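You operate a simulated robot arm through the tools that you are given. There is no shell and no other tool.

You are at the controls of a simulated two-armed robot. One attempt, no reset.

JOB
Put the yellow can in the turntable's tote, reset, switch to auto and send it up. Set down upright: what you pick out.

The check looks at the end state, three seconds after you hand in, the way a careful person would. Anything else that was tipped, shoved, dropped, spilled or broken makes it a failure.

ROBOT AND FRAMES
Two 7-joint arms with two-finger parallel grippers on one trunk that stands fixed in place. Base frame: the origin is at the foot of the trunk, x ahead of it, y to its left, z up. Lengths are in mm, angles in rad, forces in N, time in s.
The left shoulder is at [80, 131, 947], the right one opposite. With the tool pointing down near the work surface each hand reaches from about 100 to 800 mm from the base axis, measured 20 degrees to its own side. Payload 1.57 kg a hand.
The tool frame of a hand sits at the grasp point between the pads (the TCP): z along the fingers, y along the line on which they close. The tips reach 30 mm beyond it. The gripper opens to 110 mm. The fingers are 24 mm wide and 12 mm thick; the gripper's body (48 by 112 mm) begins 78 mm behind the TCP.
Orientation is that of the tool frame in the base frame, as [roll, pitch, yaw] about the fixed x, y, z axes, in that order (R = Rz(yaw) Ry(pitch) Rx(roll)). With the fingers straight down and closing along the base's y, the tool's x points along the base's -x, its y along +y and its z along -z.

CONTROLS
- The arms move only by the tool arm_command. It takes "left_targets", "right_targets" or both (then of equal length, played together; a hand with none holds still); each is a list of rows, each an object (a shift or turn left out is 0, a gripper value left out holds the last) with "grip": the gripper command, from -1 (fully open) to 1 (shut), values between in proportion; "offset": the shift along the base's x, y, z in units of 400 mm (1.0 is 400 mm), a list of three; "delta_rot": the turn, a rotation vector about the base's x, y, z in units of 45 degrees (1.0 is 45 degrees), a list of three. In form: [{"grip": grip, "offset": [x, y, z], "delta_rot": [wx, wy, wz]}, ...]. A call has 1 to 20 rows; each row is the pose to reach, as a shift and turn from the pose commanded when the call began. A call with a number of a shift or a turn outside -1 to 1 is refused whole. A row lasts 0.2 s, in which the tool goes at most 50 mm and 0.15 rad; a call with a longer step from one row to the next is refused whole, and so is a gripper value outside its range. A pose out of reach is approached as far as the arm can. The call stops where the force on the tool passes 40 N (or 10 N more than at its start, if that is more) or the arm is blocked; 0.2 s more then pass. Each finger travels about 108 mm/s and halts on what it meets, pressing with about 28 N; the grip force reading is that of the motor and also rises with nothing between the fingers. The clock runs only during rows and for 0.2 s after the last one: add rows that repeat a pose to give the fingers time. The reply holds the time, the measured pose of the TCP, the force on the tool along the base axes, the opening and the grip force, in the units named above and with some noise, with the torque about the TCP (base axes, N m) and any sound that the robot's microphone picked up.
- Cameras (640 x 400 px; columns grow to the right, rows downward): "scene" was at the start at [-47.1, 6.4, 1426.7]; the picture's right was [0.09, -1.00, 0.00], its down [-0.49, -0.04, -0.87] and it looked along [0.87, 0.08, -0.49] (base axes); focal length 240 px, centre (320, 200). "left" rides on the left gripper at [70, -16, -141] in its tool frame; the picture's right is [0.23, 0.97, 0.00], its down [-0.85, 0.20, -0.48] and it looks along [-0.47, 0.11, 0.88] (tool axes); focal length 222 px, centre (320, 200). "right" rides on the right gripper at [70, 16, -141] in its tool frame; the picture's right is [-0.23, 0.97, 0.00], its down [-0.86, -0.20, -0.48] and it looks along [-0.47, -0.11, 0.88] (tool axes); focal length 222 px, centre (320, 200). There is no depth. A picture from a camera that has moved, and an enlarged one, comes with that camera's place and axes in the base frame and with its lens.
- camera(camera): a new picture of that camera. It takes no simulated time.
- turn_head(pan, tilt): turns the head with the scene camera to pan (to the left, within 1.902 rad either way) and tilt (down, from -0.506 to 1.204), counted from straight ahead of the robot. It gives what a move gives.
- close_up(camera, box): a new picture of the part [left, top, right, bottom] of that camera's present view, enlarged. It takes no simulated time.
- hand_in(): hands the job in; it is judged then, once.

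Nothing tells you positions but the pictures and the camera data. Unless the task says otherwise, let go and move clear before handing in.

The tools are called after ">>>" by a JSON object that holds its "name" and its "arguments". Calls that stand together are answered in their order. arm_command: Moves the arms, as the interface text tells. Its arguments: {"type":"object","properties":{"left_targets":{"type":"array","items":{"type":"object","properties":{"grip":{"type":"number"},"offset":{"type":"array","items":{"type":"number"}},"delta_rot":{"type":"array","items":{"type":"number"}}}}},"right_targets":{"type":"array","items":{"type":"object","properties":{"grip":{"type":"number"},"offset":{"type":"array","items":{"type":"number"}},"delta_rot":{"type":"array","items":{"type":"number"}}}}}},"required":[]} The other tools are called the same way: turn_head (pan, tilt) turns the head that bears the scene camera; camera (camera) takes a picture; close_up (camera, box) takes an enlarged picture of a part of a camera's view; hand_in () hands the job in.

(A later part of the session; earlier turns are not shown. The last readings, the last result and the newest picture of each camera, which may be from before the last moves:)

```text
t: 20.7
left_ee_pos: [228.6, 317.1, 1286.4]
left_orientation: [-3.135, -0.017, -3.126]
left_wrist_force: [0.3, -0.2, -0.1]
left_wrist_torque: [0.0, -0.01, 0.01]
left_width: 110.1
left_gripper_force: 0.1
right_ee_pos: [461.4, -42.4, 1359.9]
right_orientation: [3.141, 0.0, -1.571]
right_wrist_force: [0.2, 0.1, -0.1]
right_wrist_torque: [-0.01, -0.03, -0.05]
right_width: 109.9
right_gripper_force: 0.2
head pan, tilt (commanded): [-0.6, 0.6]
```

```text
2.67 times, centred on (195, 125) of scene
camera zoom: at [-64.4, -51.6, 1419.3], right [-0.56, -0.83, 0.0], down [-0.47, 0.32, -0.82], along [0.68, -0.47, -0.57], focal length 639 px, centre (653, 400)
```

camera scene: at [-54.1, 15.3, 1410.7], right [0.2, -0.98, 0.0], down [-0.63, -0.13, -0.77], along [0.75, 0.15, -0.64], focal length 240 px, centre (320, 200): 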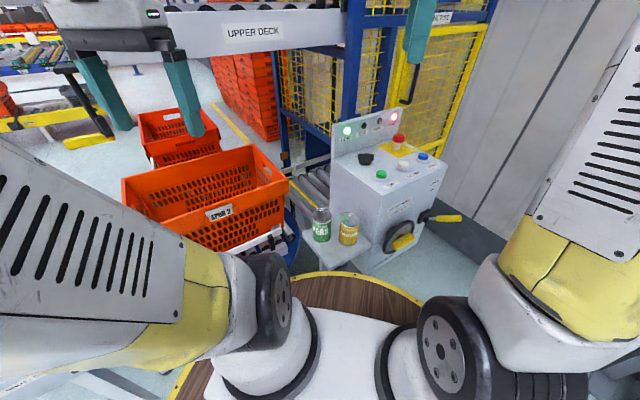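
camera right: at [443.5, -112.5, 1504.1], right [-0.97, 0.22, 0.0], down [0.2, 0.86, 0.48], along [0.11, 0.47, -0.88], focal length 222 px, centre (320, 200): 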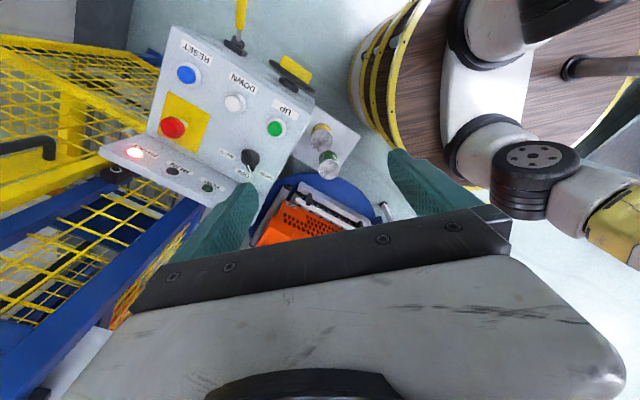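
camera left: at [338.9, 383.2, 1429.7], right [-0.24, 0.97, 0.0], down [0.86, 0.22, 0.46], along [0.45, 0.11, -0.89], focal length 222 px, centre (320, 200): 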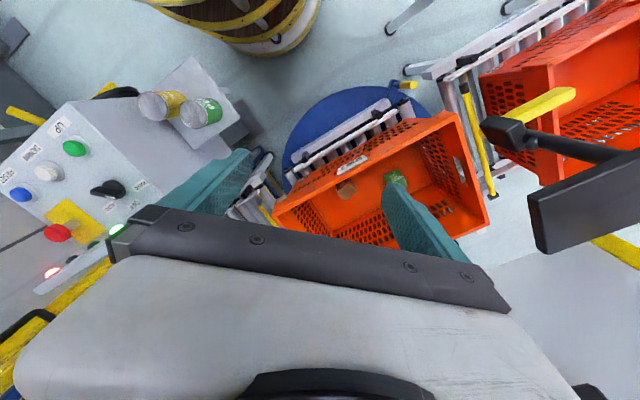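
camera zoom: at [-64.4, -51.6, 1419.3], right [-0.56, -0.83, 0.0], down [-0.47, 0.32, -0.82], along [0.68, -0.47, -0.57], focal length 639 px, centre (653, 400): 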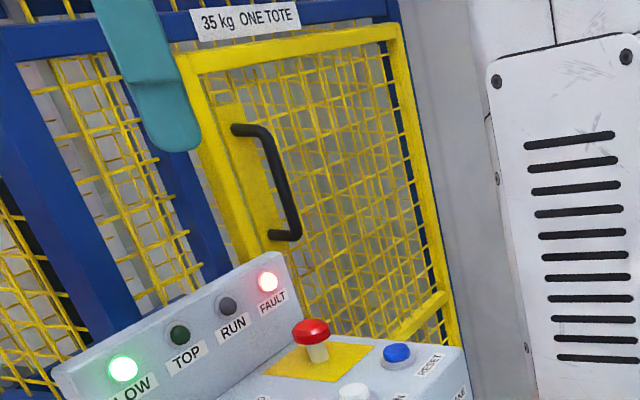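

Turntable and tote look in line with the lift's low rollers. I'll now bring the right hand back to the right side and tilt it so its camera looks at the console front (brake lever, handwheel labels).

>>> {"name": "arm_command", "arguments": {"right_targets": [{"offset": [-0.015, -0.1, 0.0], "delta_rot": [0, 0, -0.15]}, {"offset": [-0.03, -0.2, 0.0], "delta_rot": [0, 0, -0.3]}, {"offset": [-0.045, -0.3, 0.0], "delta_rot": [0, 0, -0.45]}, {"offset": [-0.06, -0.4, 0.0], "delta_rot": [0, 0, -0.6]}, {"offset": [-0.08, -0.5, 0.0], "delta_rot": [0, 0, -0.75]}, {"offset": [-0.09, -0.6, 0.0], "delta_rot": [0, 0, -0.9]}, {"offset": [-0.1, -0.645, 0.0], "delta_rot": [0, 0, -1.0]}, {"offset": [-0.1, -0.645, 0.0], "delta_rot": [0, 0, -1.0]}]}}

>>> {"name": "arm_command", "arguments": {"right_targets": [{"offset": [0, 0, -0.1], "delta_rot": [0.1, -0.1, 0]}, {"offset": [0, 0, -0.2], "delta_rot": [0.2, -0.2, 0]}, {"offset": [0, 0, -0.3], "delta_rot": [0.3, -0.3, 0]}, {"offset": [0, 0, -0.4], "delta_rot": [0.4, -0.4, 0]}, {"offset": [0, 0, -0.5], "delta_rot": [0.5, -0.5, 0]}, {"offset": [0, 0, -0.6], "delta_rot": [0.6, -0.6, 0]}, {"offset": [0, 0, -0.7], "delta_rot": [0.7, -0.7, 0]}, {"offset": [0, 0, -0.75], "delta_rot": [0.7, -0.7, 0]}, {"offset": [0, 0, -0.75], "delta_rot": [0.7, -0.7, 0]}]}}

>>> {"name": "camera", "arguments": {"camera": "right"}}

>>> {"name": "camera", "arguments": {"camera": "scene"}}

```text
t: 22.5
left_ee_pos: [228.8, 317.6, 1285.3]
left_orientation: [-3.134, -0.018, -3.125]
left_wrist_force: [0.4, -0.1, -0.1]
left_wrist_torque: [0.0, -0.04, -0.01]
left_width: 110.2
left_gripper_force: 0.0
right_ee_pos: [421.2, -300.2, 1359.8]
right_orientation: [3.14, -0.001, -2.358]
right_wrist_force: [-0.7, -0.8, 0.1]
right_wrist_torque: [-0.01, -0.02, 0.01]
right_width: 109.9
right_gripper_force: 0.1
head pan, tilt (commanded): [-0.6, 0.6]
```

```text
t: 24.5
left_ee_pos: [229.1, 317.6, 1286.0]
left_orientation: [-3.137, -0.018, -3.125]
left_wrist_force: [0.0, -0.2, -0.2]
left_wrist_torque: [0.01, -0.01, -0.04]
left_width: 109.8
left_gripper_force: 0.0
right_ee_pos: [420.8, -299.6, 1057.7]
right_orientation: [3.141, 0.776, -2.356]
right_wrist_force: [-0.4, -0.1, -0.6]
right_wrist_torque: [0.02, 0.01, 0.02]
right_width: 109.9
right_gripper_force: 0.1
head pan, tilt (commanded): [-0.6, 0.6]
```

```text
taken
camera right: at [303.6, -394.2, 1112.9], right [-0.57, 0.8, 0.16], down [0.34, 0.05, 0.94], along [0.75, 0.59, -0.3], focal length 222 px, centre (320, 200)
```

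right: 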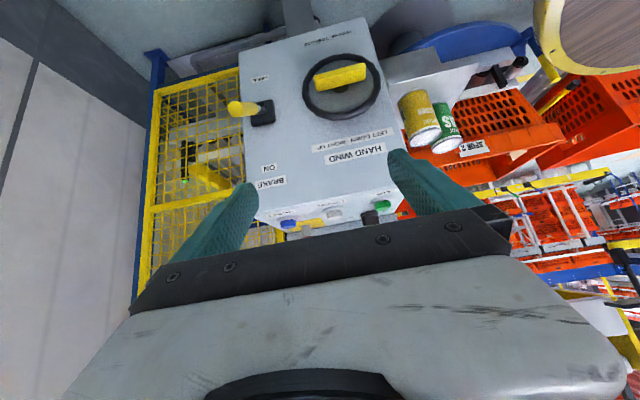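

```text
taken
camera scene: at [-64.4, -51.7, 1419.3], right [-0.56, -0.83, 0.0], down [-0.47, 0.32, -0.83], along [0.68, -0.47, -0.57], focal length 240 px, centre (320, 200)
```

scene: 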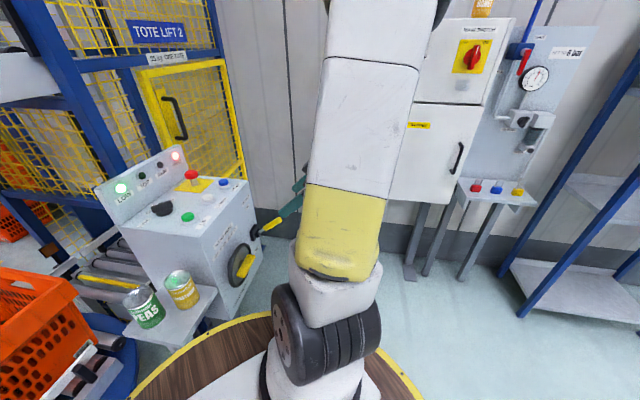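

>>> {"name": "close_up", "arguments": {"camera": "right", "box": [220, 10, 420, 230]}}

>>> {"name": "close_up", "arguments": {"camera": "right", "box": [225, 60, 300, 120]}}

>>> {"name": "close_up", "arguments": {"camera": "right", "box": [290, 15, 390, 125]}}

>>> {"name": "close_up", "arguments": {"camera": "right", "box": [140, 60, 270, 280]}}

```text
1.82 times, centred on (320, 120) of right
camera zoom: at [303.6, -394.2, 1112.9], right [-0.57, 0.8, 0.16], down [0.34, 0.05, 0.94], along [0.75, 0.59, -0.3], focal length 404 px, centre (320, 346)
```

zoom: 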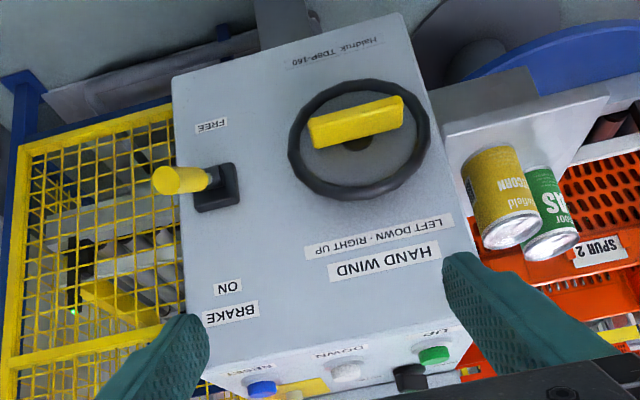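

```text
6.67 times, centred on (262, 90) of right
camera zoom: at [303.6, -394.2, 1112.9], right [-0.57, 0.8, 0.16], down [0.34, 0.05, 0.94], along [0.75, 0.59, -0.3], focal length 1481 px, centre (703, 933)
```

zoom: 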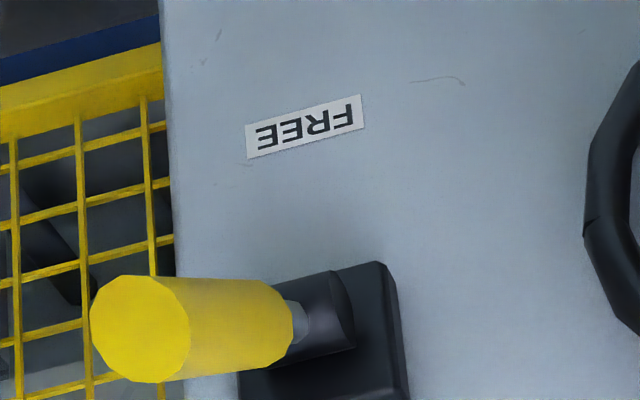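

```text
3.64 times, centred on (340, 70) of right
camera zoom: at [303.6, -394.2, 1112.9], right [-0.57, 0.8, 0.16], down [0.34, 0.05, 0.94], along [0.75, 0.59, -0.3], focal length 808 px, centre (247, 673)
```

zoom: 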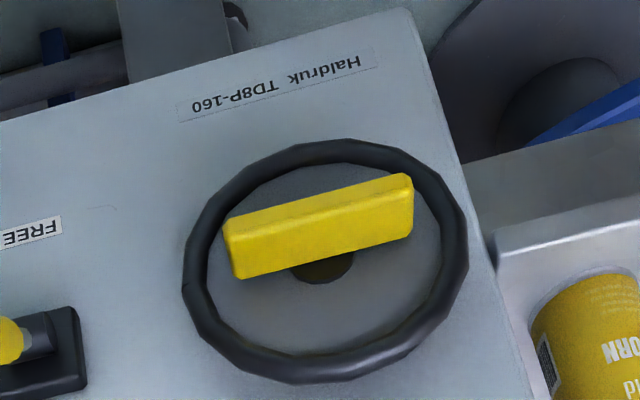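

```text
1.82 times, centred on (205, 170) of right
camera zoom: at [303.6, -394.2, 1112.9], right [-0.57, 0.8, 0.16], down [0.34, 0.05, 0.94], along [0.75, 0.59, -0.3], focal length 404 px, centre (529, 254)
```

zoom: 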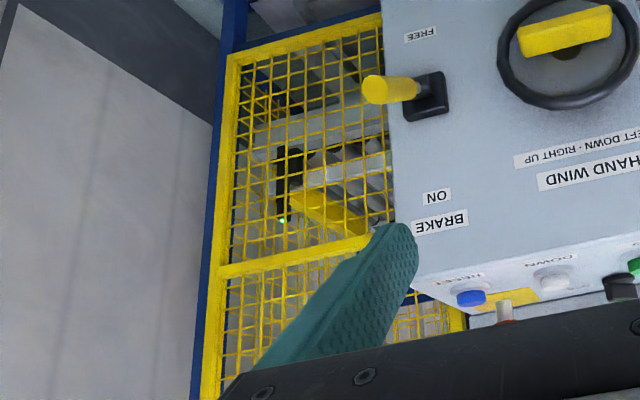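

Brake lever appears up at ON. I'll look closely at the upper deck and its end-stop with the yellow handle, since the tote would come out on that deck.

>>> {"name": "turn_head", "arguments": {"pan": 0.95, "tilt": 0.3}}

>>> {"name": "camera", "arguments": {"camera": "scene"}}

>>> {"name": "camera", "arguments": {"camera": "left"}}

```text
t: 26.1
left_ee_pos: [229.6, 318.1, 1285.0]
left_orientation: [-3.134, -0.019, -3.126]
left_wrist_force: [0.1, 0.6, 0.0]
left_wrist_torque: [0.03, 0.02, -0.01]
left_width: 110.1
left_gripper_force: 0.1
right_ee_pos: [421.6, -300.8, 1059.6]
right_orientation: [3.141, 0.779, -2.357]
right_wrist_force: [-0.2, 0.0, -0.3]
right_wrist_torque: [0.04, -0.04, 0.0]
right_width: 110.1
right_gripper_force: 0.0
head pan, tilt (commanded): [0.949, 0.3]
```

```text
taken
camera scene: at [-83.0, 74.1, 1446.8], right [0.81, -0.58, 0.0], down [-0.17, -0.24, -0.96], along [0.56, 0.78, -0.3], focal length 240 px, centre (320, 200)
```

scene: 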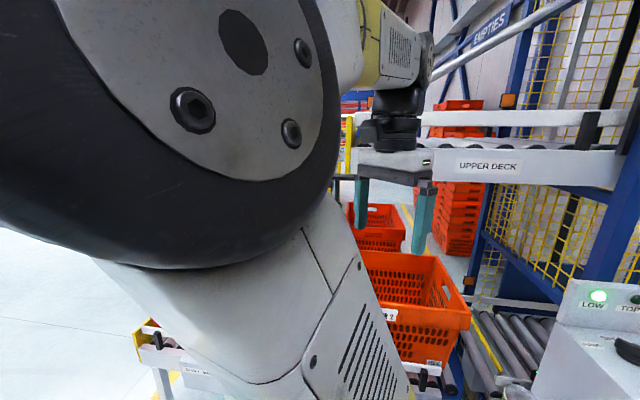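

```text
taken
camera left: at [160.9, 301.1, 1428.8], right [-0.24, 0.97, 0.0], down [0.86, 0.22, 0.46], along [0.45, 0.11, -0.89], focal length 222 px, centre (320, 200)
```

left: 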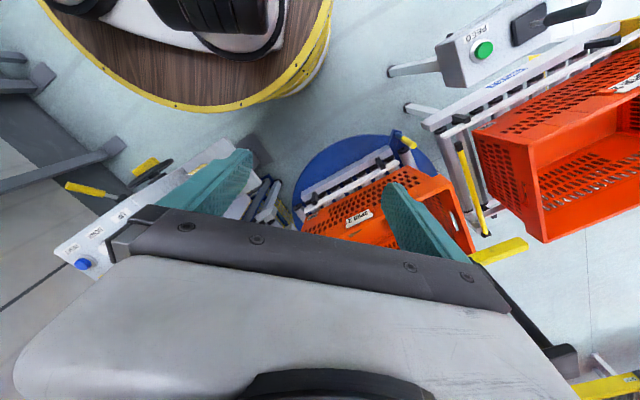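

>>> {"name": "close_up", "arguments": {"camera": "right", "box": [380, 50, 500, 170]}}

>>> {"name": "turn_head", "arguments": {"pan": 0.1, "tilt": 0.75}}

>>> {"name": "camera", "arguments": {"camera": "scene"}}

>>> {"name": "close_up", "arguments": {"camera": "scene", "box": [260, 150, 420, 270]}}

```text
3.33 times, centred on (440, 110) of right
camera zoom: at [303.8, -394.2, 1113.3], right [-0.58, 0.8, 0.16], down [0.34, 0.05, 0.94], along [0.75, 0.59, -0.3], focal length 740 px, centre (-80, 500)
```

zoom: 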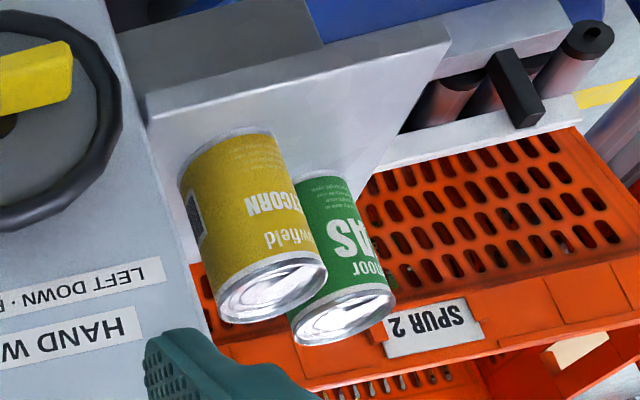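

```text
t: 27.3
left_ee_pos: [229.1, 318.3, 1284.8]
left_orientation: [-3.134, -0.018, -3.124]
left_wrist_force: [0.0, 0.5, 1.0]
left_wrist_torque: [-0.01, 0.02, -0.01]
left_width: 110.0
left_gripper_force: 0.2
right_ee_pos: [420.9, -298.2, 1059.4]
right_orientation: [3.141, 0.778, -2.356]
right_wrist_force: [-1.1, -0.7, -0.1]
right_wrist_torque: [-0.01, 0.01, -0.01]
right_width: 109.9
right_gripper_force: 0.0
head pan, tilt (commanded): [0.099, 0.75]
```

```text
taken
camera scene: at [-54.9, 6.6, 1406.5], right [0.1, -0.99, 0.0], down [-0.68, -0.07, -0.73], along [0.73, 0.07, -0.68], focal length 240 px, centre (320, 200)
```

scene: 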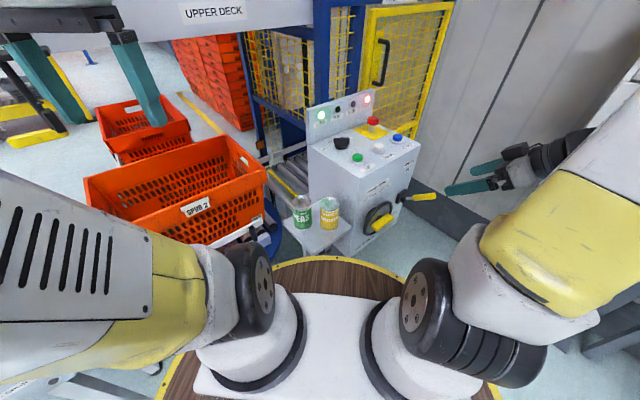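

```text
3.33 times, centred on (340, 210) of scene
camera zoom: at [-54.9, 6.6, 1406.5], right [0.1, -0.99, 0.0], down [-0.68, -0.07, -0.73], along [0.73, 0.07, -0.68], focal length 799 px, centre (253, 167)
```

zoom: 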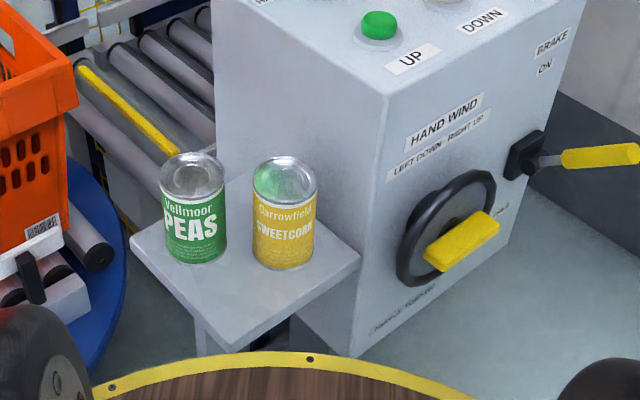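

Cans: yellow lid centre ≈ (473, 30, 900), base ≈ 801; green ≈ (470, 115). The tote sits under the upper deck with rim ≈ 822. I'll bring the left hand above the yellow can with the closing line along (1,1), so the fingers stay clear of the green can and the console.

>>> {"name": "arm_command", "arguments": {"left_targets": [{"offset": [0.05, -0.06, -0.04], "delta_rot": [0, 0, -0.08]}, {"offset": [0.1, -0.12, -0.08], "delta_rot": [0, 0, -0.17]}, {"offset": [0.15, -0.18, -0.12], "delta_rot": [0, 0, -0.25]}, {"offset": [0.2, -0.24, -0.16], "delta_rot": [0, 0, -0.33]}, {"offset": [0.25, -0.3, -0.2], "delta_rot": [0, 0, -0.42]}, {"offset": [0.3, -0.36, -0.24], "delta_rot": [0, 0, -0.5]}, {"offset": [0.35, -0.42, -0.28], "delta_rot": [0, 0, -0.6]}, {"offset": [0.4, -0.48, -0.32], "delta_rot": [0, 0, -0.7]}, {"offset": [0.45, -0.54, -0.36], "delta_rot": [0, 0, -0.8]}, {"offset": [0.5, -0.6, -0.4], "delta_rot": [0, 0, -0.9]}, {"offset": [0.55, -0.66, -0.44], "delta_rot": [0, 0, -1.0]}, {"offset": [0.61, -0.72, -0.48], "delta_rot": [0, 0, -1.0]}, {"offset": [0.61, -0.72, -0.48], "delta_rot": [0, 0, -1.0]}]}}

>>> {"name": "camera", "arguments": {"camera": "left"}}

>>> {"name": "camera", "arguments": {"camera": "scene"}}

>>> {"name": "camera", "arguments": {"camera": "right"}}

```text
t: 30.1
left_ee_pos: [471.0, 28.7, 1092.8]
left_orientation: [-3.134, -0.018, 2.372]
left_wrist_force: [0.7, 0.3, -0.5]
left_wrist_torque: [-0.01, -0.05, 0.0]
left_width: 110.0
left_gripper_force: 0.0
right_ee_pos: [421.8, -300.8, 1060.2]
right_orientation: [3.142, 0.776, -2.357]
right_wrist_force: [0.0, -0.4, 0.0]
right_wrist_torque: [0.02, -0.01, 0.01]
right_width: 109.7
right_gripper_force: 0.1
head pan, tilt (commanded): [0.099, 0.75]
```

```text
taken
camera left: at [411.0, 63.7, 1235.4], right [0.51, 0.86, 0.0], down [0.76, -0.46, 0.46], along [0.4, -0.24, -0.89], focal length 222 px, centre (320, 200)
```

left: 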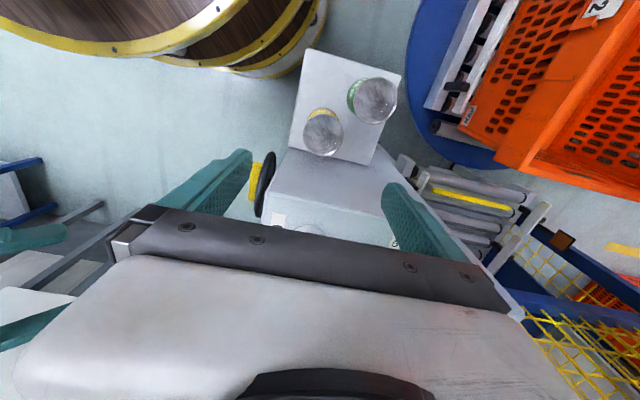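

```text
taken
camera scene: at [-54.9, 6.4, 1406.5], right [0.1, -0.99, 0.0], down [-0.68, -0.07, -0.73], along [0.73, 0.07, -0.68], focal length 240 px, centre (320, 200)
```

scene: 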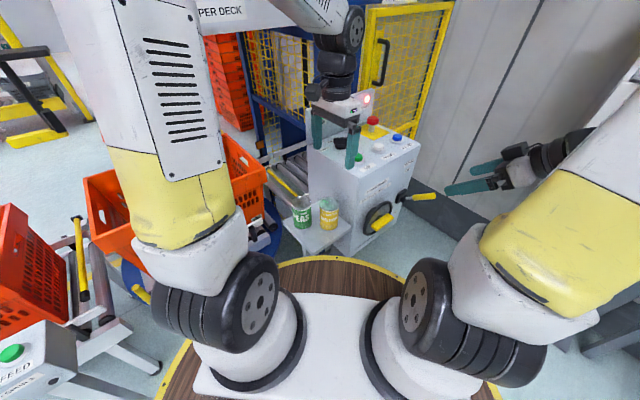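

```text
taken
camera right: at [303.8, -394.2, 1113.2], right [-0.57, 0.8, 0.16], down [0.34, 0.05, 0.94], along [0.75, 0.59, -0.3], focal length 222 px, centre (320, 200)
```

right: 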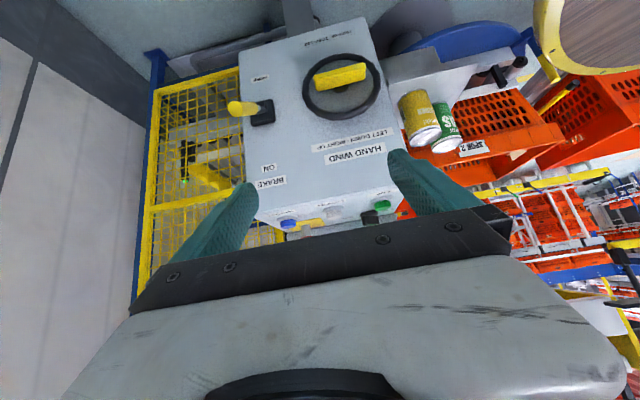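

>>> {"name": "close_up", "arguments": {"camera": "left", "box": [260, 40, 420, 180]}}

>>> {"name": "close_up", "arguments": {"camera": "left", "box": [220, 120, 460, 270]}}

```text
2.86 times, centred on (340, 110) of left
camera zoom: at [411.0, 63.7, 1235.4], right [0.51, 0.86, 0.0], down [0.76, -0.46, 0.46], along [0.4, -0.24, -0.89], focal length 635 px, centre (263, 457)
```

zoom: 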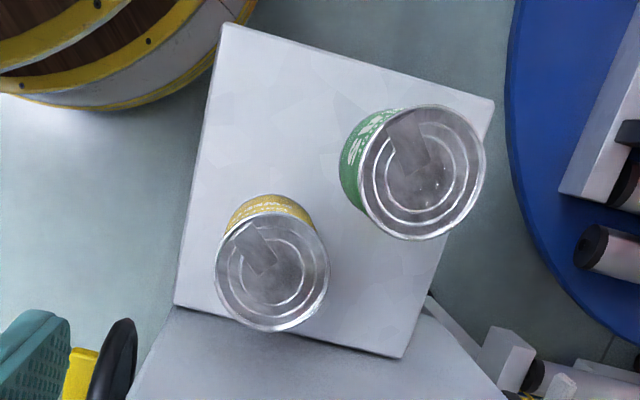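

```text
2.67 times, centred on (340, 195) of left
camera zoom: at [411.0, 63.7, 1235.4], right [0.51, 0.86, 0.0], down [0.76, -0.46, 0.46], along [0.4, -0.24, -0.89], focal length 592 px, centre (267, 213)
```

zoom: 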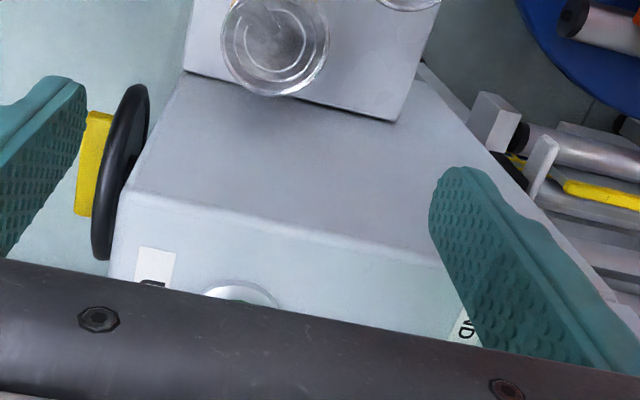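

>>> {"name": "arm_command", "arguments": {"left_targets": [{"offset": [0.004, 0.006, -0.06], "delta_rot": [-0.009, -0.023, 0], "grip": -0.6}, {"offset": [0.004, 0.006, -0.16], "delta_rot": [-0.009, -0.023, 0], "grip": -0.6}, {"offset": [0.004, 0.006, -0.26], "delta_rot": [-0.009, -0.023, 0], "grip": -0.6}, {"offset": [0.004, 0.006, -0.34], "delta_rot": [-0.009, -0.023, 0], "grip": -0.6}, {"offset": [0.004, 0.006, -0.4], "delta_rot": [-0.009, -0.023, 0], "grip": -0.6}, {"offset": [0.004, 0.006, -0.4], "delta_rot": [-0.009, -0.023, 0], "grip": -0.6}]}}

>>> {"name": "camera", "arguments": {"camera": "right"}}

>>> {"name": "close_up", "arguments": {"camera": "right", "box": [350, 40, 510, 200]}}

>>> {"name": "close_up", "arguments": {"camera": "scene", "box": [240, 80, 420, 260]}}

>>> {"name": "camera", "arguments": {"camera": "left"}}

```text
t: 31.5
left_ee_pos: [475.3, 31.9, 932.7]
left_orientation: [3.141, 0.001, 2.372]
left_wrist_force: [0.0, 0.2, 0.1]
left_wrist_torque: [0.02, 0.04, 0.01]
left_width: 88.1
left_gripper_force: 0.0
right_ee_pos: [421.7, -299.4, 1058.8]
right_orientation: [3.139, 0.777, -2.356]
right_wrist_force: [-0.4, 0.6, -0.6]
right_wrist_torque: [0.0, 0.03, -0.03]
right_width: 110.1
right_gripper_force: 0.1
head pan, tilt (commanded): [0.099, 0.75]
```

```text
taken
camera right: at [303.8, -394.2, 1113.2], right [-0.57, 0.8, 0.16], down [0.34, 0.05, 0.94], along [0.75, 0.59, -0.3], focal length 222 px, centre (320, 200)
```

right: 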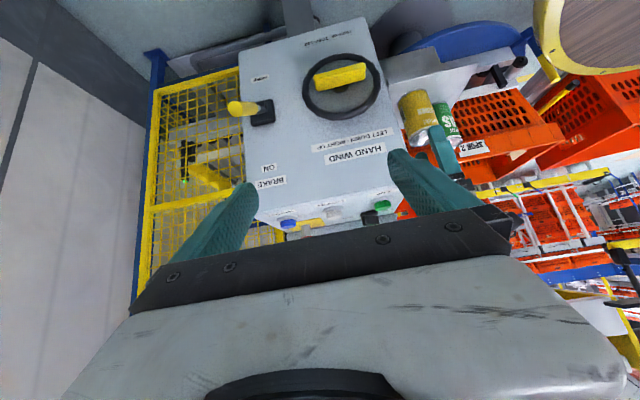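

```text
2.50 times, centred on (430, 120) of right
camera zoom: at [303.8, -394.2, 1113.2], right [-0.57, 0.8, 0.16], down [0.34, 0.05, 0.94], along [0.75, 0.59, -0.3], focal length 555 px, centre (45, 400)
```

zoom: 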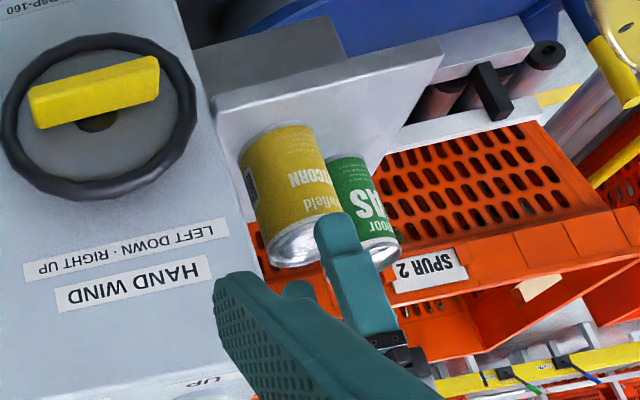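

```text
2.22 times, centred on (330, 170) of scene
camera zoom: at [-54.8, 6.4, 1406.5], right [0.1, -0.99, 0.0], down [-0.68, -0.07, -0.73], along [0.73, 0.07, -0.68], focal length 532 px, centre (298, 267)
```

zoom: 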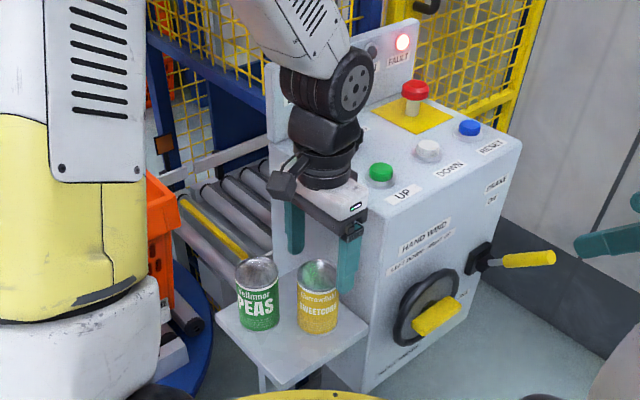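

```text
taken
camera left: at [411.5, 67.9, 1074.3], right [0.51, 0.86, 0.0], down [0.75, -0.45, 0.48], along [0.41, -0.25, -0.88], focal length 222 px, centre (320, 200)
```

left: 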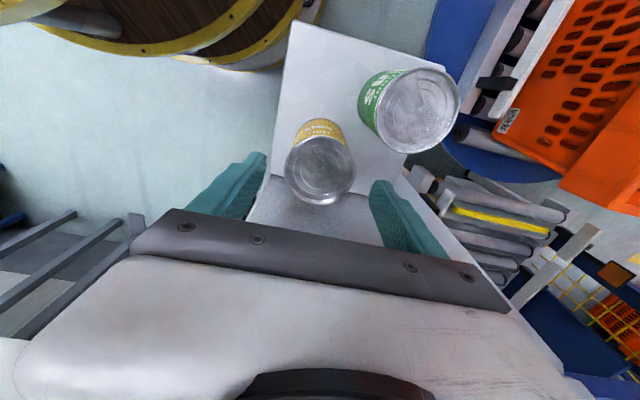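

>>> {"name": "close_up", "arguments": {"camera": "left", "box": [240, 100, 400, 220]}}

```text
3.33 times, centred on (320, 160) of left
camera zoom: at [411.5, 67.9, 1074.3], right [0.51, 0.86, 0.0], down [0.75, -0.45, 0.48], along [0.41, -0.25, -0.88], focal length 740 px, centre (320, 333)
```

zoom: 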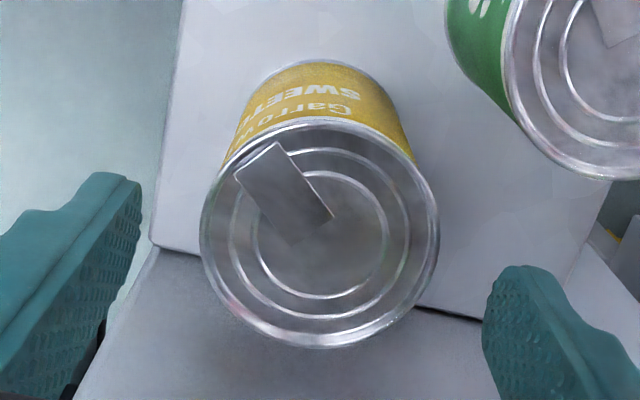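

>>> {"name": "arm_command", "arguments": {"left_targets": [{"offset": [-0.009, 0.004, -0.02]}, {"offset": [-0.009, 0.004, -0.06]}, {"offset": [-0.009, 0.004, -0.11]}, {"offset": [-0.009, 0.004, -0.157]}, {"offset": [-0.009, 0.004, -0.157]}]}}

>>> {"name": "close_up", "arguments": {"camera": "left", "box": [200, 60, 480, 260]}}

>>> {"name": "close_up", "arguments": {"camera": "right", "box": [350, 40, 510, 200]}}

>>> {"name": "close_up", "arguments": {"camera": "scene", "box": [240, 80, 420, 260]}}

```text
t: 32.7
left_ee_pos: [471.0, 32.7, 870.5]
left_orientation: [-3.141, 0.0, 2.371]
left_wrist_force: [0.2, -0.1, 0.2]
left_wrist_torque: [-0.01, 0.01, -0.03]
left_width: 88.3
left_gripper_force: 0.0
right_ee_pos: [420.3, -301.3, 1059.3]
right_orientation: [3.14, 0.777, -2.356]
right_wrist_force: [-0.2, -0.5, 0.4]
right_wrist_torque: [0.01, -0.01, -0.01]
right_width: 110.1
right_gripper_force: 0.0
head pan, tilt (commanded): [0.099, 0.75]
```

```text
2.00 times, centred on (340, 160) of left
camera zoom: at [407.8, 69.4, 1012.5], right [0.51, 0.86, 0.0], down [0.75, -0.45, 0.48], along [0.41, -0.25, -0.88], focal length 444 px, centre (280, 280)
```

zoom: 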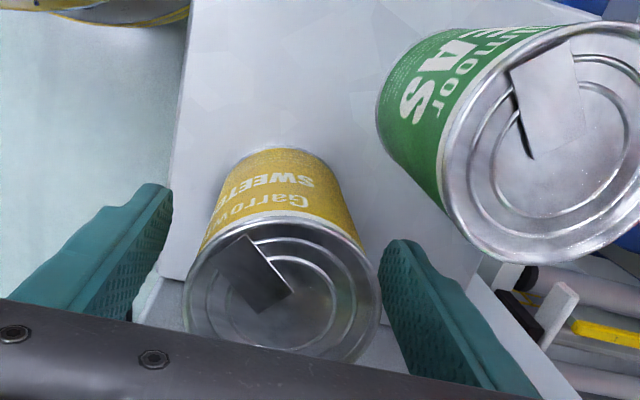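

```text
2.50 times, centred on (430, 120) of right
camera zoom: at [303.9, -394.2, 1113.2], right [-0.58, 0.8, 0.16], down [0.34, 0.05, 0.94], along [0.75, 0.59, -0.3], focal length 555 px, centre (45, 400)
```

zoom: 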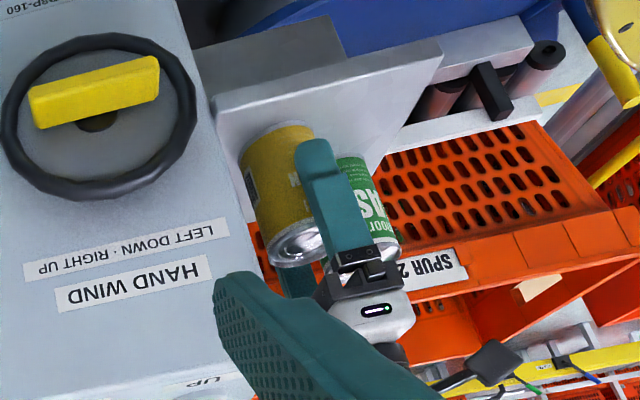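

```text
2.22 times, centred on (330, 170) of scene
camera zoom: at [-54.8, 6.5, 1406.5], right [0.1, -0.99, 0.0], down [-0.68, -0.07, -0.73], along [0.73, 0.07, -0.68], focal length 532 px, centre (298, 267)
```

zoom: 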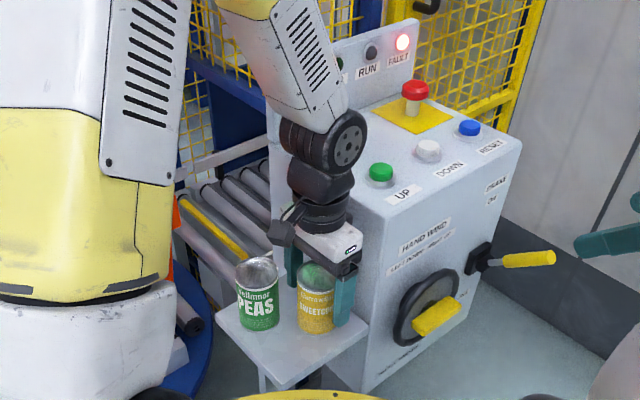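

>>> {"name": "arm_command", "arguments": {"left_targets": [{"grip": 0.2}, {"grip": 1.0}, {"grip": 1.0}, {"grip": 1.0}]}}

>>> {"name": "close_up", "arguments": {"camera": "left", "box": [200, 60, 480, 260]}}

```text
t: 33.7
left_ee_pos: [470.7, 32.8, 871.4]
left_orientation: [-3.141, 0.0, 2.372]
left_wrist_force: [0.0, -0.2, 0.2]
left_wrist_torque: [-0.04, 0.04, 0.03]
left_width: 59.7
left_gripper_force: 28.0
right_ee_pos: [421.7, -299.8, 1059.7]
right_orientation: [3.14, 0.778, -2.356]
right_wrist_force: [-0.2, 0.2, 0.0]
right_wrist_torque: [0.01, 0.0, 0.01]
right_width: 109.9
right_gripper_force: 0.2
head pan, tilt (commanded): [0.099, 0.75]
```

```text
2.00 times, centred on (340, 160) of left
camera zoom: at [407.9, 69.4, 1012.6], right [0.51, 0.86, 0.0], down [0.75, -0.45, 0.48], along [0.41, -0.25, -0.88], focal length 444 px, centre (280, 280)
```

zoom: 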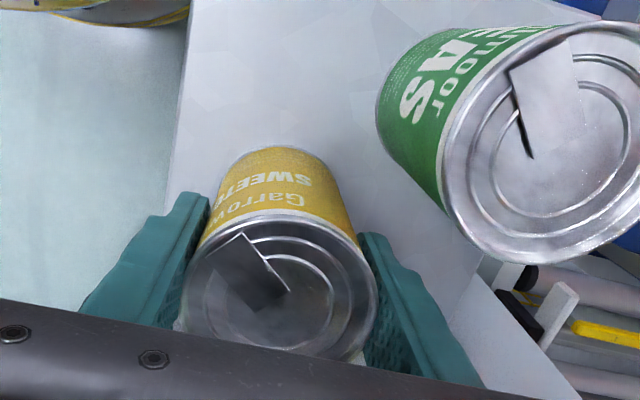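

>>> {"name": "arm_command", "arguments": {"left_targets": [{"offset": [0, 0, 0.05], "grip": 1.0}, {"offset": [0, 0, 0.15], "grip": 1.0}, {"offset": [0, 0, 0.25], "grip": 1.0}, {"offset": [0, 0, 0.325], "grip": 1.0}, {"offset": [0, 0, 0.325], "grip": 1.0}]}}

>>> {"name": "camera", "arguments": {"camera": "scene"}}

>>> {"name": "camera", "arguments": {"camera": "left"}}

```text
t: 34.9
left_ee_pos: [470.8, 34.5, 1000.3]
left_orientation: [-3.14, 0.001, 2.372]
left_wrist_force: [0.4, 0.1, -3.6]
left_wrist_torque: [0.01, 0.0, -0.01]
left_width: 59.3
left_gripper_force: 28.1
right_ee_pos: [420.8, -299.8, 1058.7]
right_orientation: [3.14, 0.777, -2.356]
right_wrist_force: [-0.4, -0.5, 1.6]
right_wrist_torque: [0.0, -0.01, 0.01]
right_width: 110.1
right_gripper_force: 0.0
head pan, tilt (commanded): [0.099, 0.75]
```

```text
taken
camera scene: at [-54.7, 6.4, 1406.5], right [0.1, -0.99, 0.0], down [-0.68, -0.07, -0.73], along [0.73, 0.07, -0.68], focal length 240 px, centre (320, 200)
```

scene: 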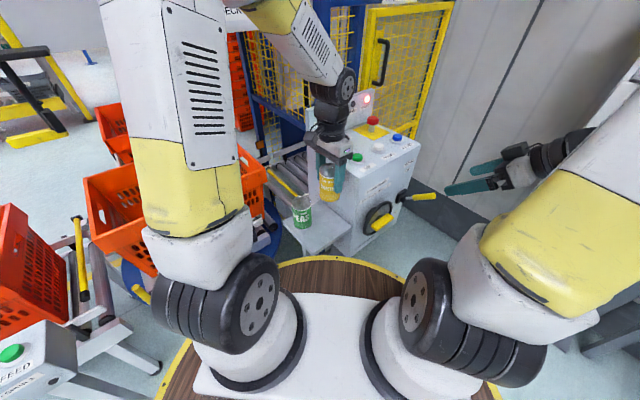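

```text
taken
camera left: at [407.4, 70.4, 1141.3], right [0.51, 0.86, 0.0], down [0.75, -0.45, 0.48], along [0.41, -0.25, -0.88], focal length 222 px, centre (320, 200)
```

left: 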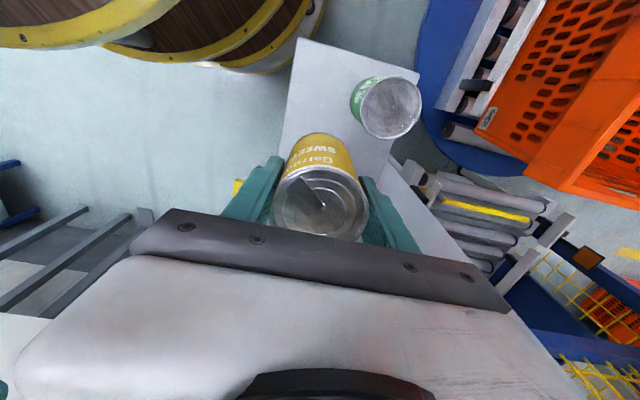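

>>> {"name": "arm_command", "arguments": {"left_targets": [{"offset": [-0.02, 0.05, 0.06], "grip": 1.0}, {"offset": [-0.045, 0.15, 0.1], "grip": 1.0}, {"offset": [-0.07, 0.25, 0.1], "grip": 1.0}, {"offset": [-0.1, 0.35, 0.1], "grip": 1.0}, {"offset": [-0.12, 0.45, 0.1], "grip": 1.0}, {"offset": [-0.14, 0.55, 0.1], "grip": 1.0}, {"offset": [-0.16, 0.65, 0.1], "grip": 1.0}, {"offset": [-0.18, 0.75, 0.1], "grip": 1.0}, {"offset": [-0.19, 0.85, 0.1], "grip": 1.0}, {"offset": [-0.19, 0.9, 0.1], "grip": 1.0}, {"offset": [-0.19, 0.9, 0.1], "grip": 1.0}]}}

>>> {"name": "camera", "arguments": {"camera": "left"}}

>>> {"name": "turn_head", "arguments": {"pan": 0.5, "tilt": 0.45}}

>>> {"name": "camera", "arguments": {"camera": "scene"}}

>>> {"name": "camera", "arguments": {"camera": "right"}}

```text
t: 37.3
left_ee_pos: [393.0, 394.6, 1042.0]
left_orientation: [-3.141, 0.0, 2.372]
left_wrist_force: [0.9, 0.8, -3.6]
left_wrist_torque: [0.01, 0.03, 0.04]
left_width: 59.4
left_gripper_force: 28.0
right_ee_pos: [421.1, -299.7, 1059.5]
right_orientation: [-3.141, 0.778, -2.356]
right_wrist_force: [0.2, 0.5, -0.2]
right_wrist_torque: [0.02, -0.02, -0.04]
right_width: 110.0
right_gripper_force: 0.0
head pan, tilt (commanded): [0.099, 0.75]
```

```text
taken
camera left: at [330.7, 431.0, 1182.7], right [0.51, 0.86, 0.0], down [0.75, -0.45, 0.48], along [0.41, -0.25, -0.88], focal length 222 px, centre (320, 200)
```

left: 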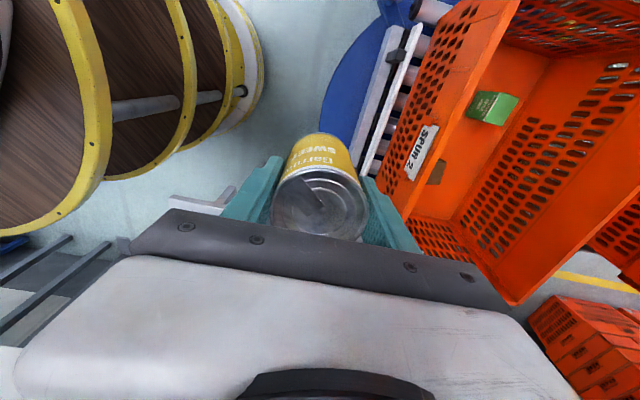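

```text
t: 38.2
left_ee_pos: [394.6, 394.2, 1040.5]
left_orientation: [-3.141, -0.001, 2.372]
left_wrist_force: [0.2, 0.4, -2.9]
left_wrist_torque: [0.01, 0.02, 0.03]
left_width: 59.4
left_gripper_force: 27.9
right_ee_pos: [420.2, -300.6, 1059.1]
right_orientation: [-3.141, 0.777, -2.357]
right_wrist_force: [-0.2, -0.5, 0.0]
right_wrist_torque: [-0.02, 0.01, -0.03]
right_width: 110.1
right_gripper_force: 0.1
head pan, tilt (commanded): [0.499, 0.45]
```

```text
taken
camera scene: at [-56.5, 42.3, 1432.8], right [0.48, -0.88, 0.0], down [-0.38, -0.21, -0.9], along [0.79, 0.43, -0.44], focal length 240 px, centre (320, 200)
```

scene: 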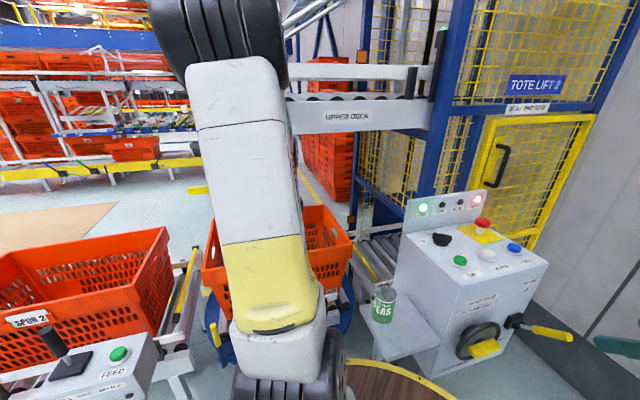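

```text
taken
camera right: at [303.9, -394.1, 1113.3], right [-0.57, 0.8, 0.16], down [0.34, 0.05, 0.94], along [0.75, 0.59, -0.3], focal length 222 px, centre (320, 200)
```

right: 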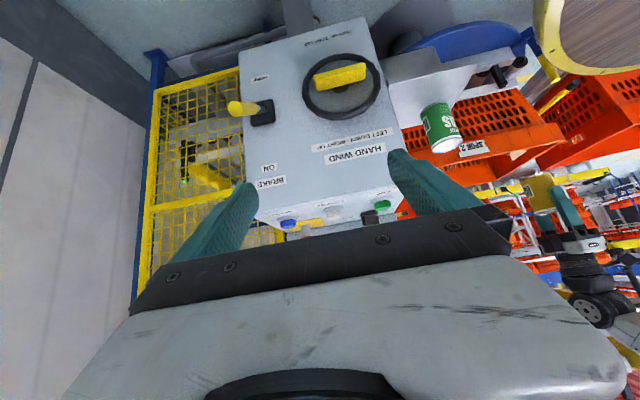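

>>> {"name": "close_up", "arguments": {"camera": "left", "box": [360, 0, 640, 300]}}

>>> {"name": "close_up", "arguments": {"camera": "left", "box": [380, 70, 560, 220]}}

```text
1.33 times, centred on (500, 150) of left
camera zoom: at [330.9, 430.7, 1182.8], right [0.51, 0.86, 0.0], down [0.75, -0.45, 0.48], along [0.41, -0.25, -0.88], focal length 296 px, centre (80, 267)
```

zoom: 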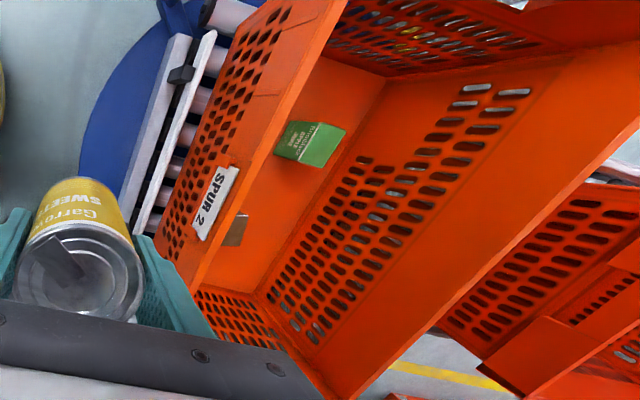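

```text
2.67 times, centred on (470, 145) of left
camera zoom: at [330.9, 430.7, 1182.8], right [0.51, 0.86, 0.0], down [0.75, -0.45, 0.48], along [0.41, -0.25, -0.88], focal length 592 px, centre (-80, 347)
```

zoom: 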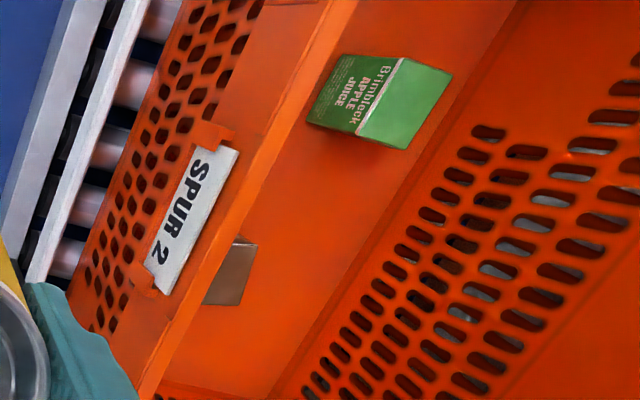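

Can is held (Ø≈60 mm). The tote holds a green juice carton and a brown item, with free floor near the front wall. I'll lower to about z 940 before the tote and go in under the upper deck in steps, checking clearance.

>>> {"name": "arm_command", "arguments": {"left_targets": [{"offset": [0, 0, -0.09], "grip": 1.0}, {"offset": [0, 0, -0.18], "grip": 1.0}, {"offset": [0, 0, -0.26], "grip": 1.0}, {"offset": [0.06, 0.08, -0.26], "grip": 1.0}, {"offset": [0.12, 0.16, -0.26], "grip": 1.0}, {"offset": [0.18, 0.24, -0.26], "grip": 1.0}, {"offset": [0.24, 0.31, -0.26], "grip": 1.0}, {"offset": [0.24, 0.31, -0.26], "grip": 1.0}]}}

>>> {"name": "camera", "arguments": {"camera": "left"}}

>>> {"name": "camera", "arguments": {"camera": "scene"}}

>>> {"name": "camera", "arguments": {"camera": "right"}}

```text
t: 40.0
left_ee_pos: [490.5, 518.5, 937.2]
left_orientation: [-3.141, 0.0, 2.373]
left_wrist_force: [-1.1, -0.3, -2.6]
left_wrist_torque: [0.0, 0.01, -0.01]
left_width: 59.4
left_gripper_force: 27.8
right_ee_pos: [420.5, -298.6, 1060.7]
right_orientation: [3.141, 0.779, -2.355]
right_wrist_force: [-0.4, 0.1, 0.4]
right_wrist_torque: [0.0, -0.03, 0.04]
right_width: 110.1
right_gripper_force: 0.0
head pan, tilt (commanded): [0.499, 0.45]
```

```text
taken
camera left: at [426.5, 555.3, 1079.3], right [0.51, 0.86, 0.0], down [0.75, -0.45, 0.48], along [0.41, -0.25, -0.88], focal length 222 px, centre (320, 200)
```

left: 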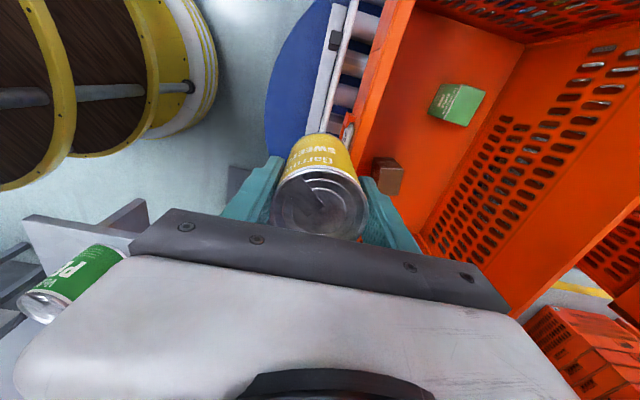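

```text
taken
camera scene: at [-56.5, 42.4, 1432.9], right [0.48, -0.88, 0.0], down [-0.38, -0.21, -0.9], along [0.79, 0.43, -0.44], focal length 240 px, centre (320, 200)
```

scene: 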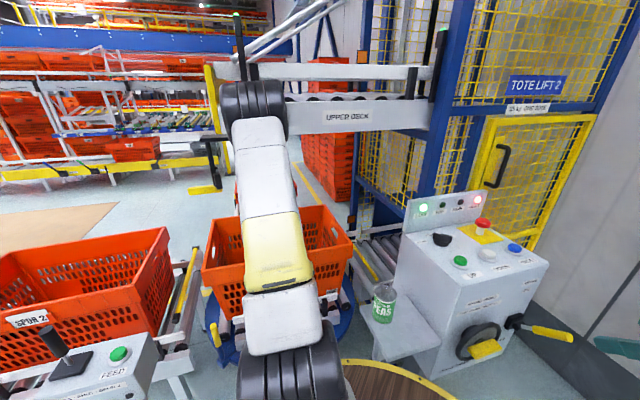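

```text
taken
camera right: at [303.9, -394.1, 1113.3], right [-0.58, 0.8, 0.16], down [0.34, 0.05, 0.94], along [0.75, 0.59, -0.3], focal length 222 px, centre (320, 200)
```

right: 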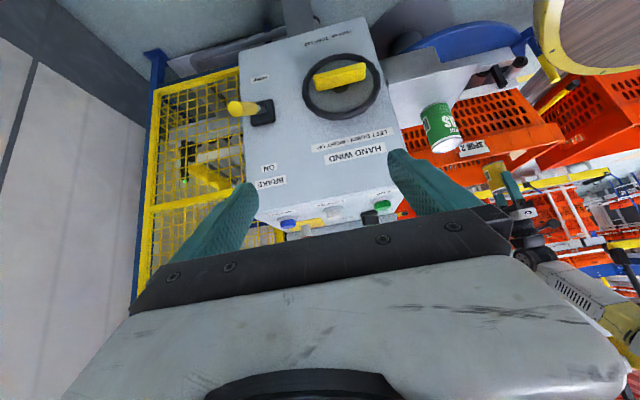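

The elbow of the left arm rises near deck height, so before going further under the deck I'll use the right hand's camera to look across and measure that clearance.

>>> {"name": "arm_command", "arguments": {"right_targets": [{"offset": [-0.04, 0.0, 0.1], "delta_rot": [0, 0, 0.15]}, {"offset": [-0.08, 0.0, 0.2], "delta_rot": [0, 0, 0.3]}, {"offset": [-0.12, 0.02, 0.3], "delta_rot": [0, 0, 0.45]}, {"offset": [-0.15, 0.04, 0.4], "delta_rot": [0, 0, 0.6]}, {"offset": [-0.18, 0.06, 0.5], "delta_rot": [0, 0, 0.75]}, {"offset": [-0.2, 0.08, 0.6], "delta_rot": [0, 0, 0.9]}, {"offset": [-0.22, 0.1, 0.68], "delta_rot": [0, 0, 1.0]}, {"offset": [-0.22, 0.1, 0.72], "delta_rot": [0, 0, 1.0]}, {"offset": [-0.22, 0.1, 0.72], "delta_rot": [0, 0, 1.0]}]}}

>>> {"name": "camera", "arguments": {"camera": "right"}}

>>> {"name": "camera", "arguments": {"camera": "scene"}}

```text
t: 42.0
left_ee_pos: [488.5, 518.3, 938.2]
left_orientation: [-3.141, 0.002, 2.371]
left_wrist_force: [0.5, -0.1, -3.4]
left_wrist_torque: [0.0, 0.01, 0.01]
left_width: 59.5
left_gripper_force: 28.8
right_ee_pos: [333.3, -259.6, 1347.5]
right_orientation: [3.14, 0.777, -1.568]
right_wrist_force: [-0.3, 0.2, -0.5]
right_wrist_torque: [0.01, -0.01, -0.02]
right_width: 109.9
right_gripper_force: 0.0
head pan, tilt (commanded): [0.499, 0.45]
```

```text
taken
camera right: at [317.0, -409.1, 1401.5], right [-0.97, 0.16, 0.16], down [0.2, 0.27, 0.94], along [0.11, 0.95, -0.3], focal length 222 px, centre (320, 200)
```

right: 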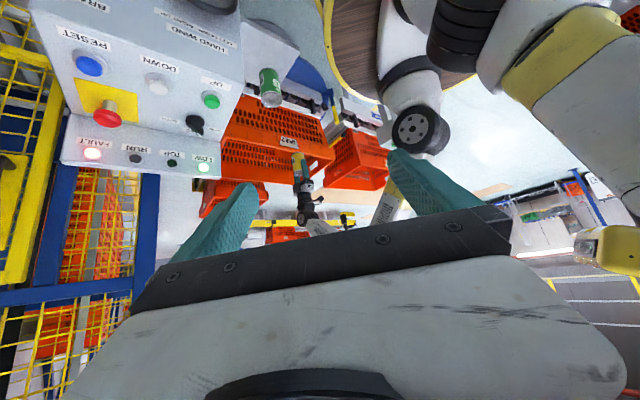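

```text
taken
camera scene: at [-56.5, 42.4, 1432.9], right [0.48, -0.88, 0.0], down [-0.38, -0.21, -0.9], along [0.79, 0.43, -0.44], focal length 240 px, centre (320, 200)
```

scene: 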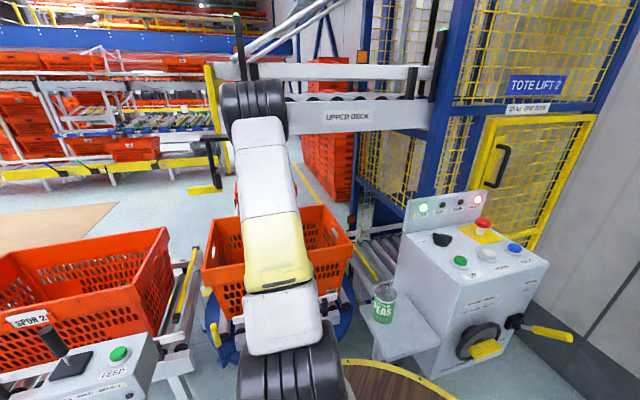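

>>> {"name": "arm_command", "arguments": {"right_targets": [{"delta_rot": [0.15, 0, 0]}, {"delta_rot": [0.3, 0, 0]}, {"delta_rot": [0.45, 0, 0]}, {"delta_rot": [0.6, 0, 0]}, {"delta_rot": [0.7, 0, 0]}, {"delta_rot": [0.7, 0, 0]}]}}

>>> {"name": "camera", "arguments": {"camera": "right"}}

>>> {"name": "close_up", "arguments": {"camera": "right", "box": [200, 0, 440, 180]}}

```text
t: 43.4
left_ee_pos: [488.5, 518.4, 938.2]
left_orientation: [-3.142, -0.001, 2.373]
left_wrist_force: [-0.4, 0.3, -2.4]
left_wrist_torque: [-0.01, 0.0, -0.01]
left_width: 59.4
left_gripper_force: 27.3
right_ee_pos: [332.6, -260.4, 1347.2]
right_orientation: [3.137, 1.328, -1.573]
right_wrist_force: [0.2, -0.1, -0.1]
right_wrist_torque: [0.02, -0.01, 0.0]
right_width: 109.8
right_gripper_force: 0.0
head pan, tilt (commanded): [0.499, 0.45]
```

```text
taken
camera right: at [315.6, -414.1, 1316.6], right [-0.97, 0.05, 0.22], down [0.2, -0.26, 0.94], along [0.11, 0.96, 0.24], focal length 222 px, centre (320, 200)
```

right: 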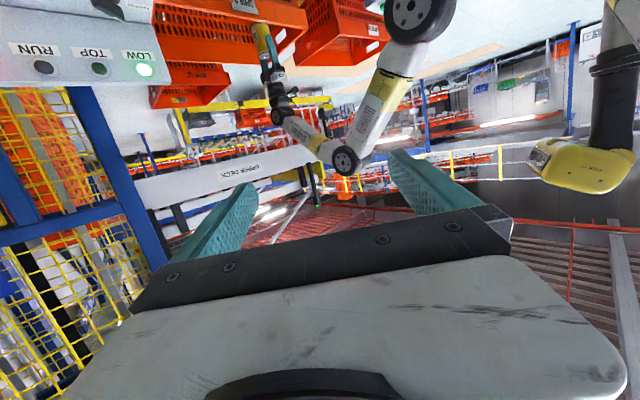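

```text
2.22 times, centred on (320, 90) of right
camera zoom: at [315.6, -414.1, 1316.6], right [-0.97, 0.05, 0.22], down [0.2, -0.26, 0.94], along [0.11, 0.96, 0.24], focal length 494 px, centre (320, 444)
```

zoom: 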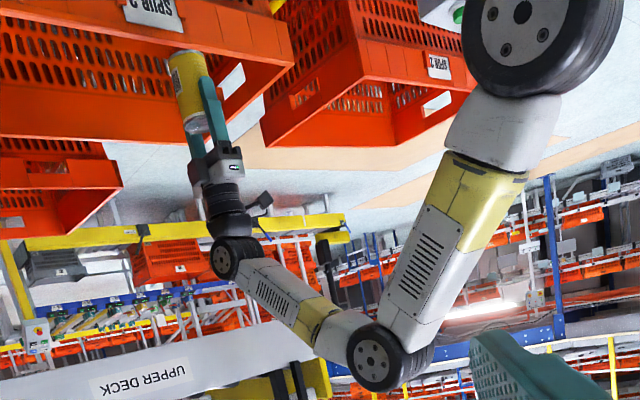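

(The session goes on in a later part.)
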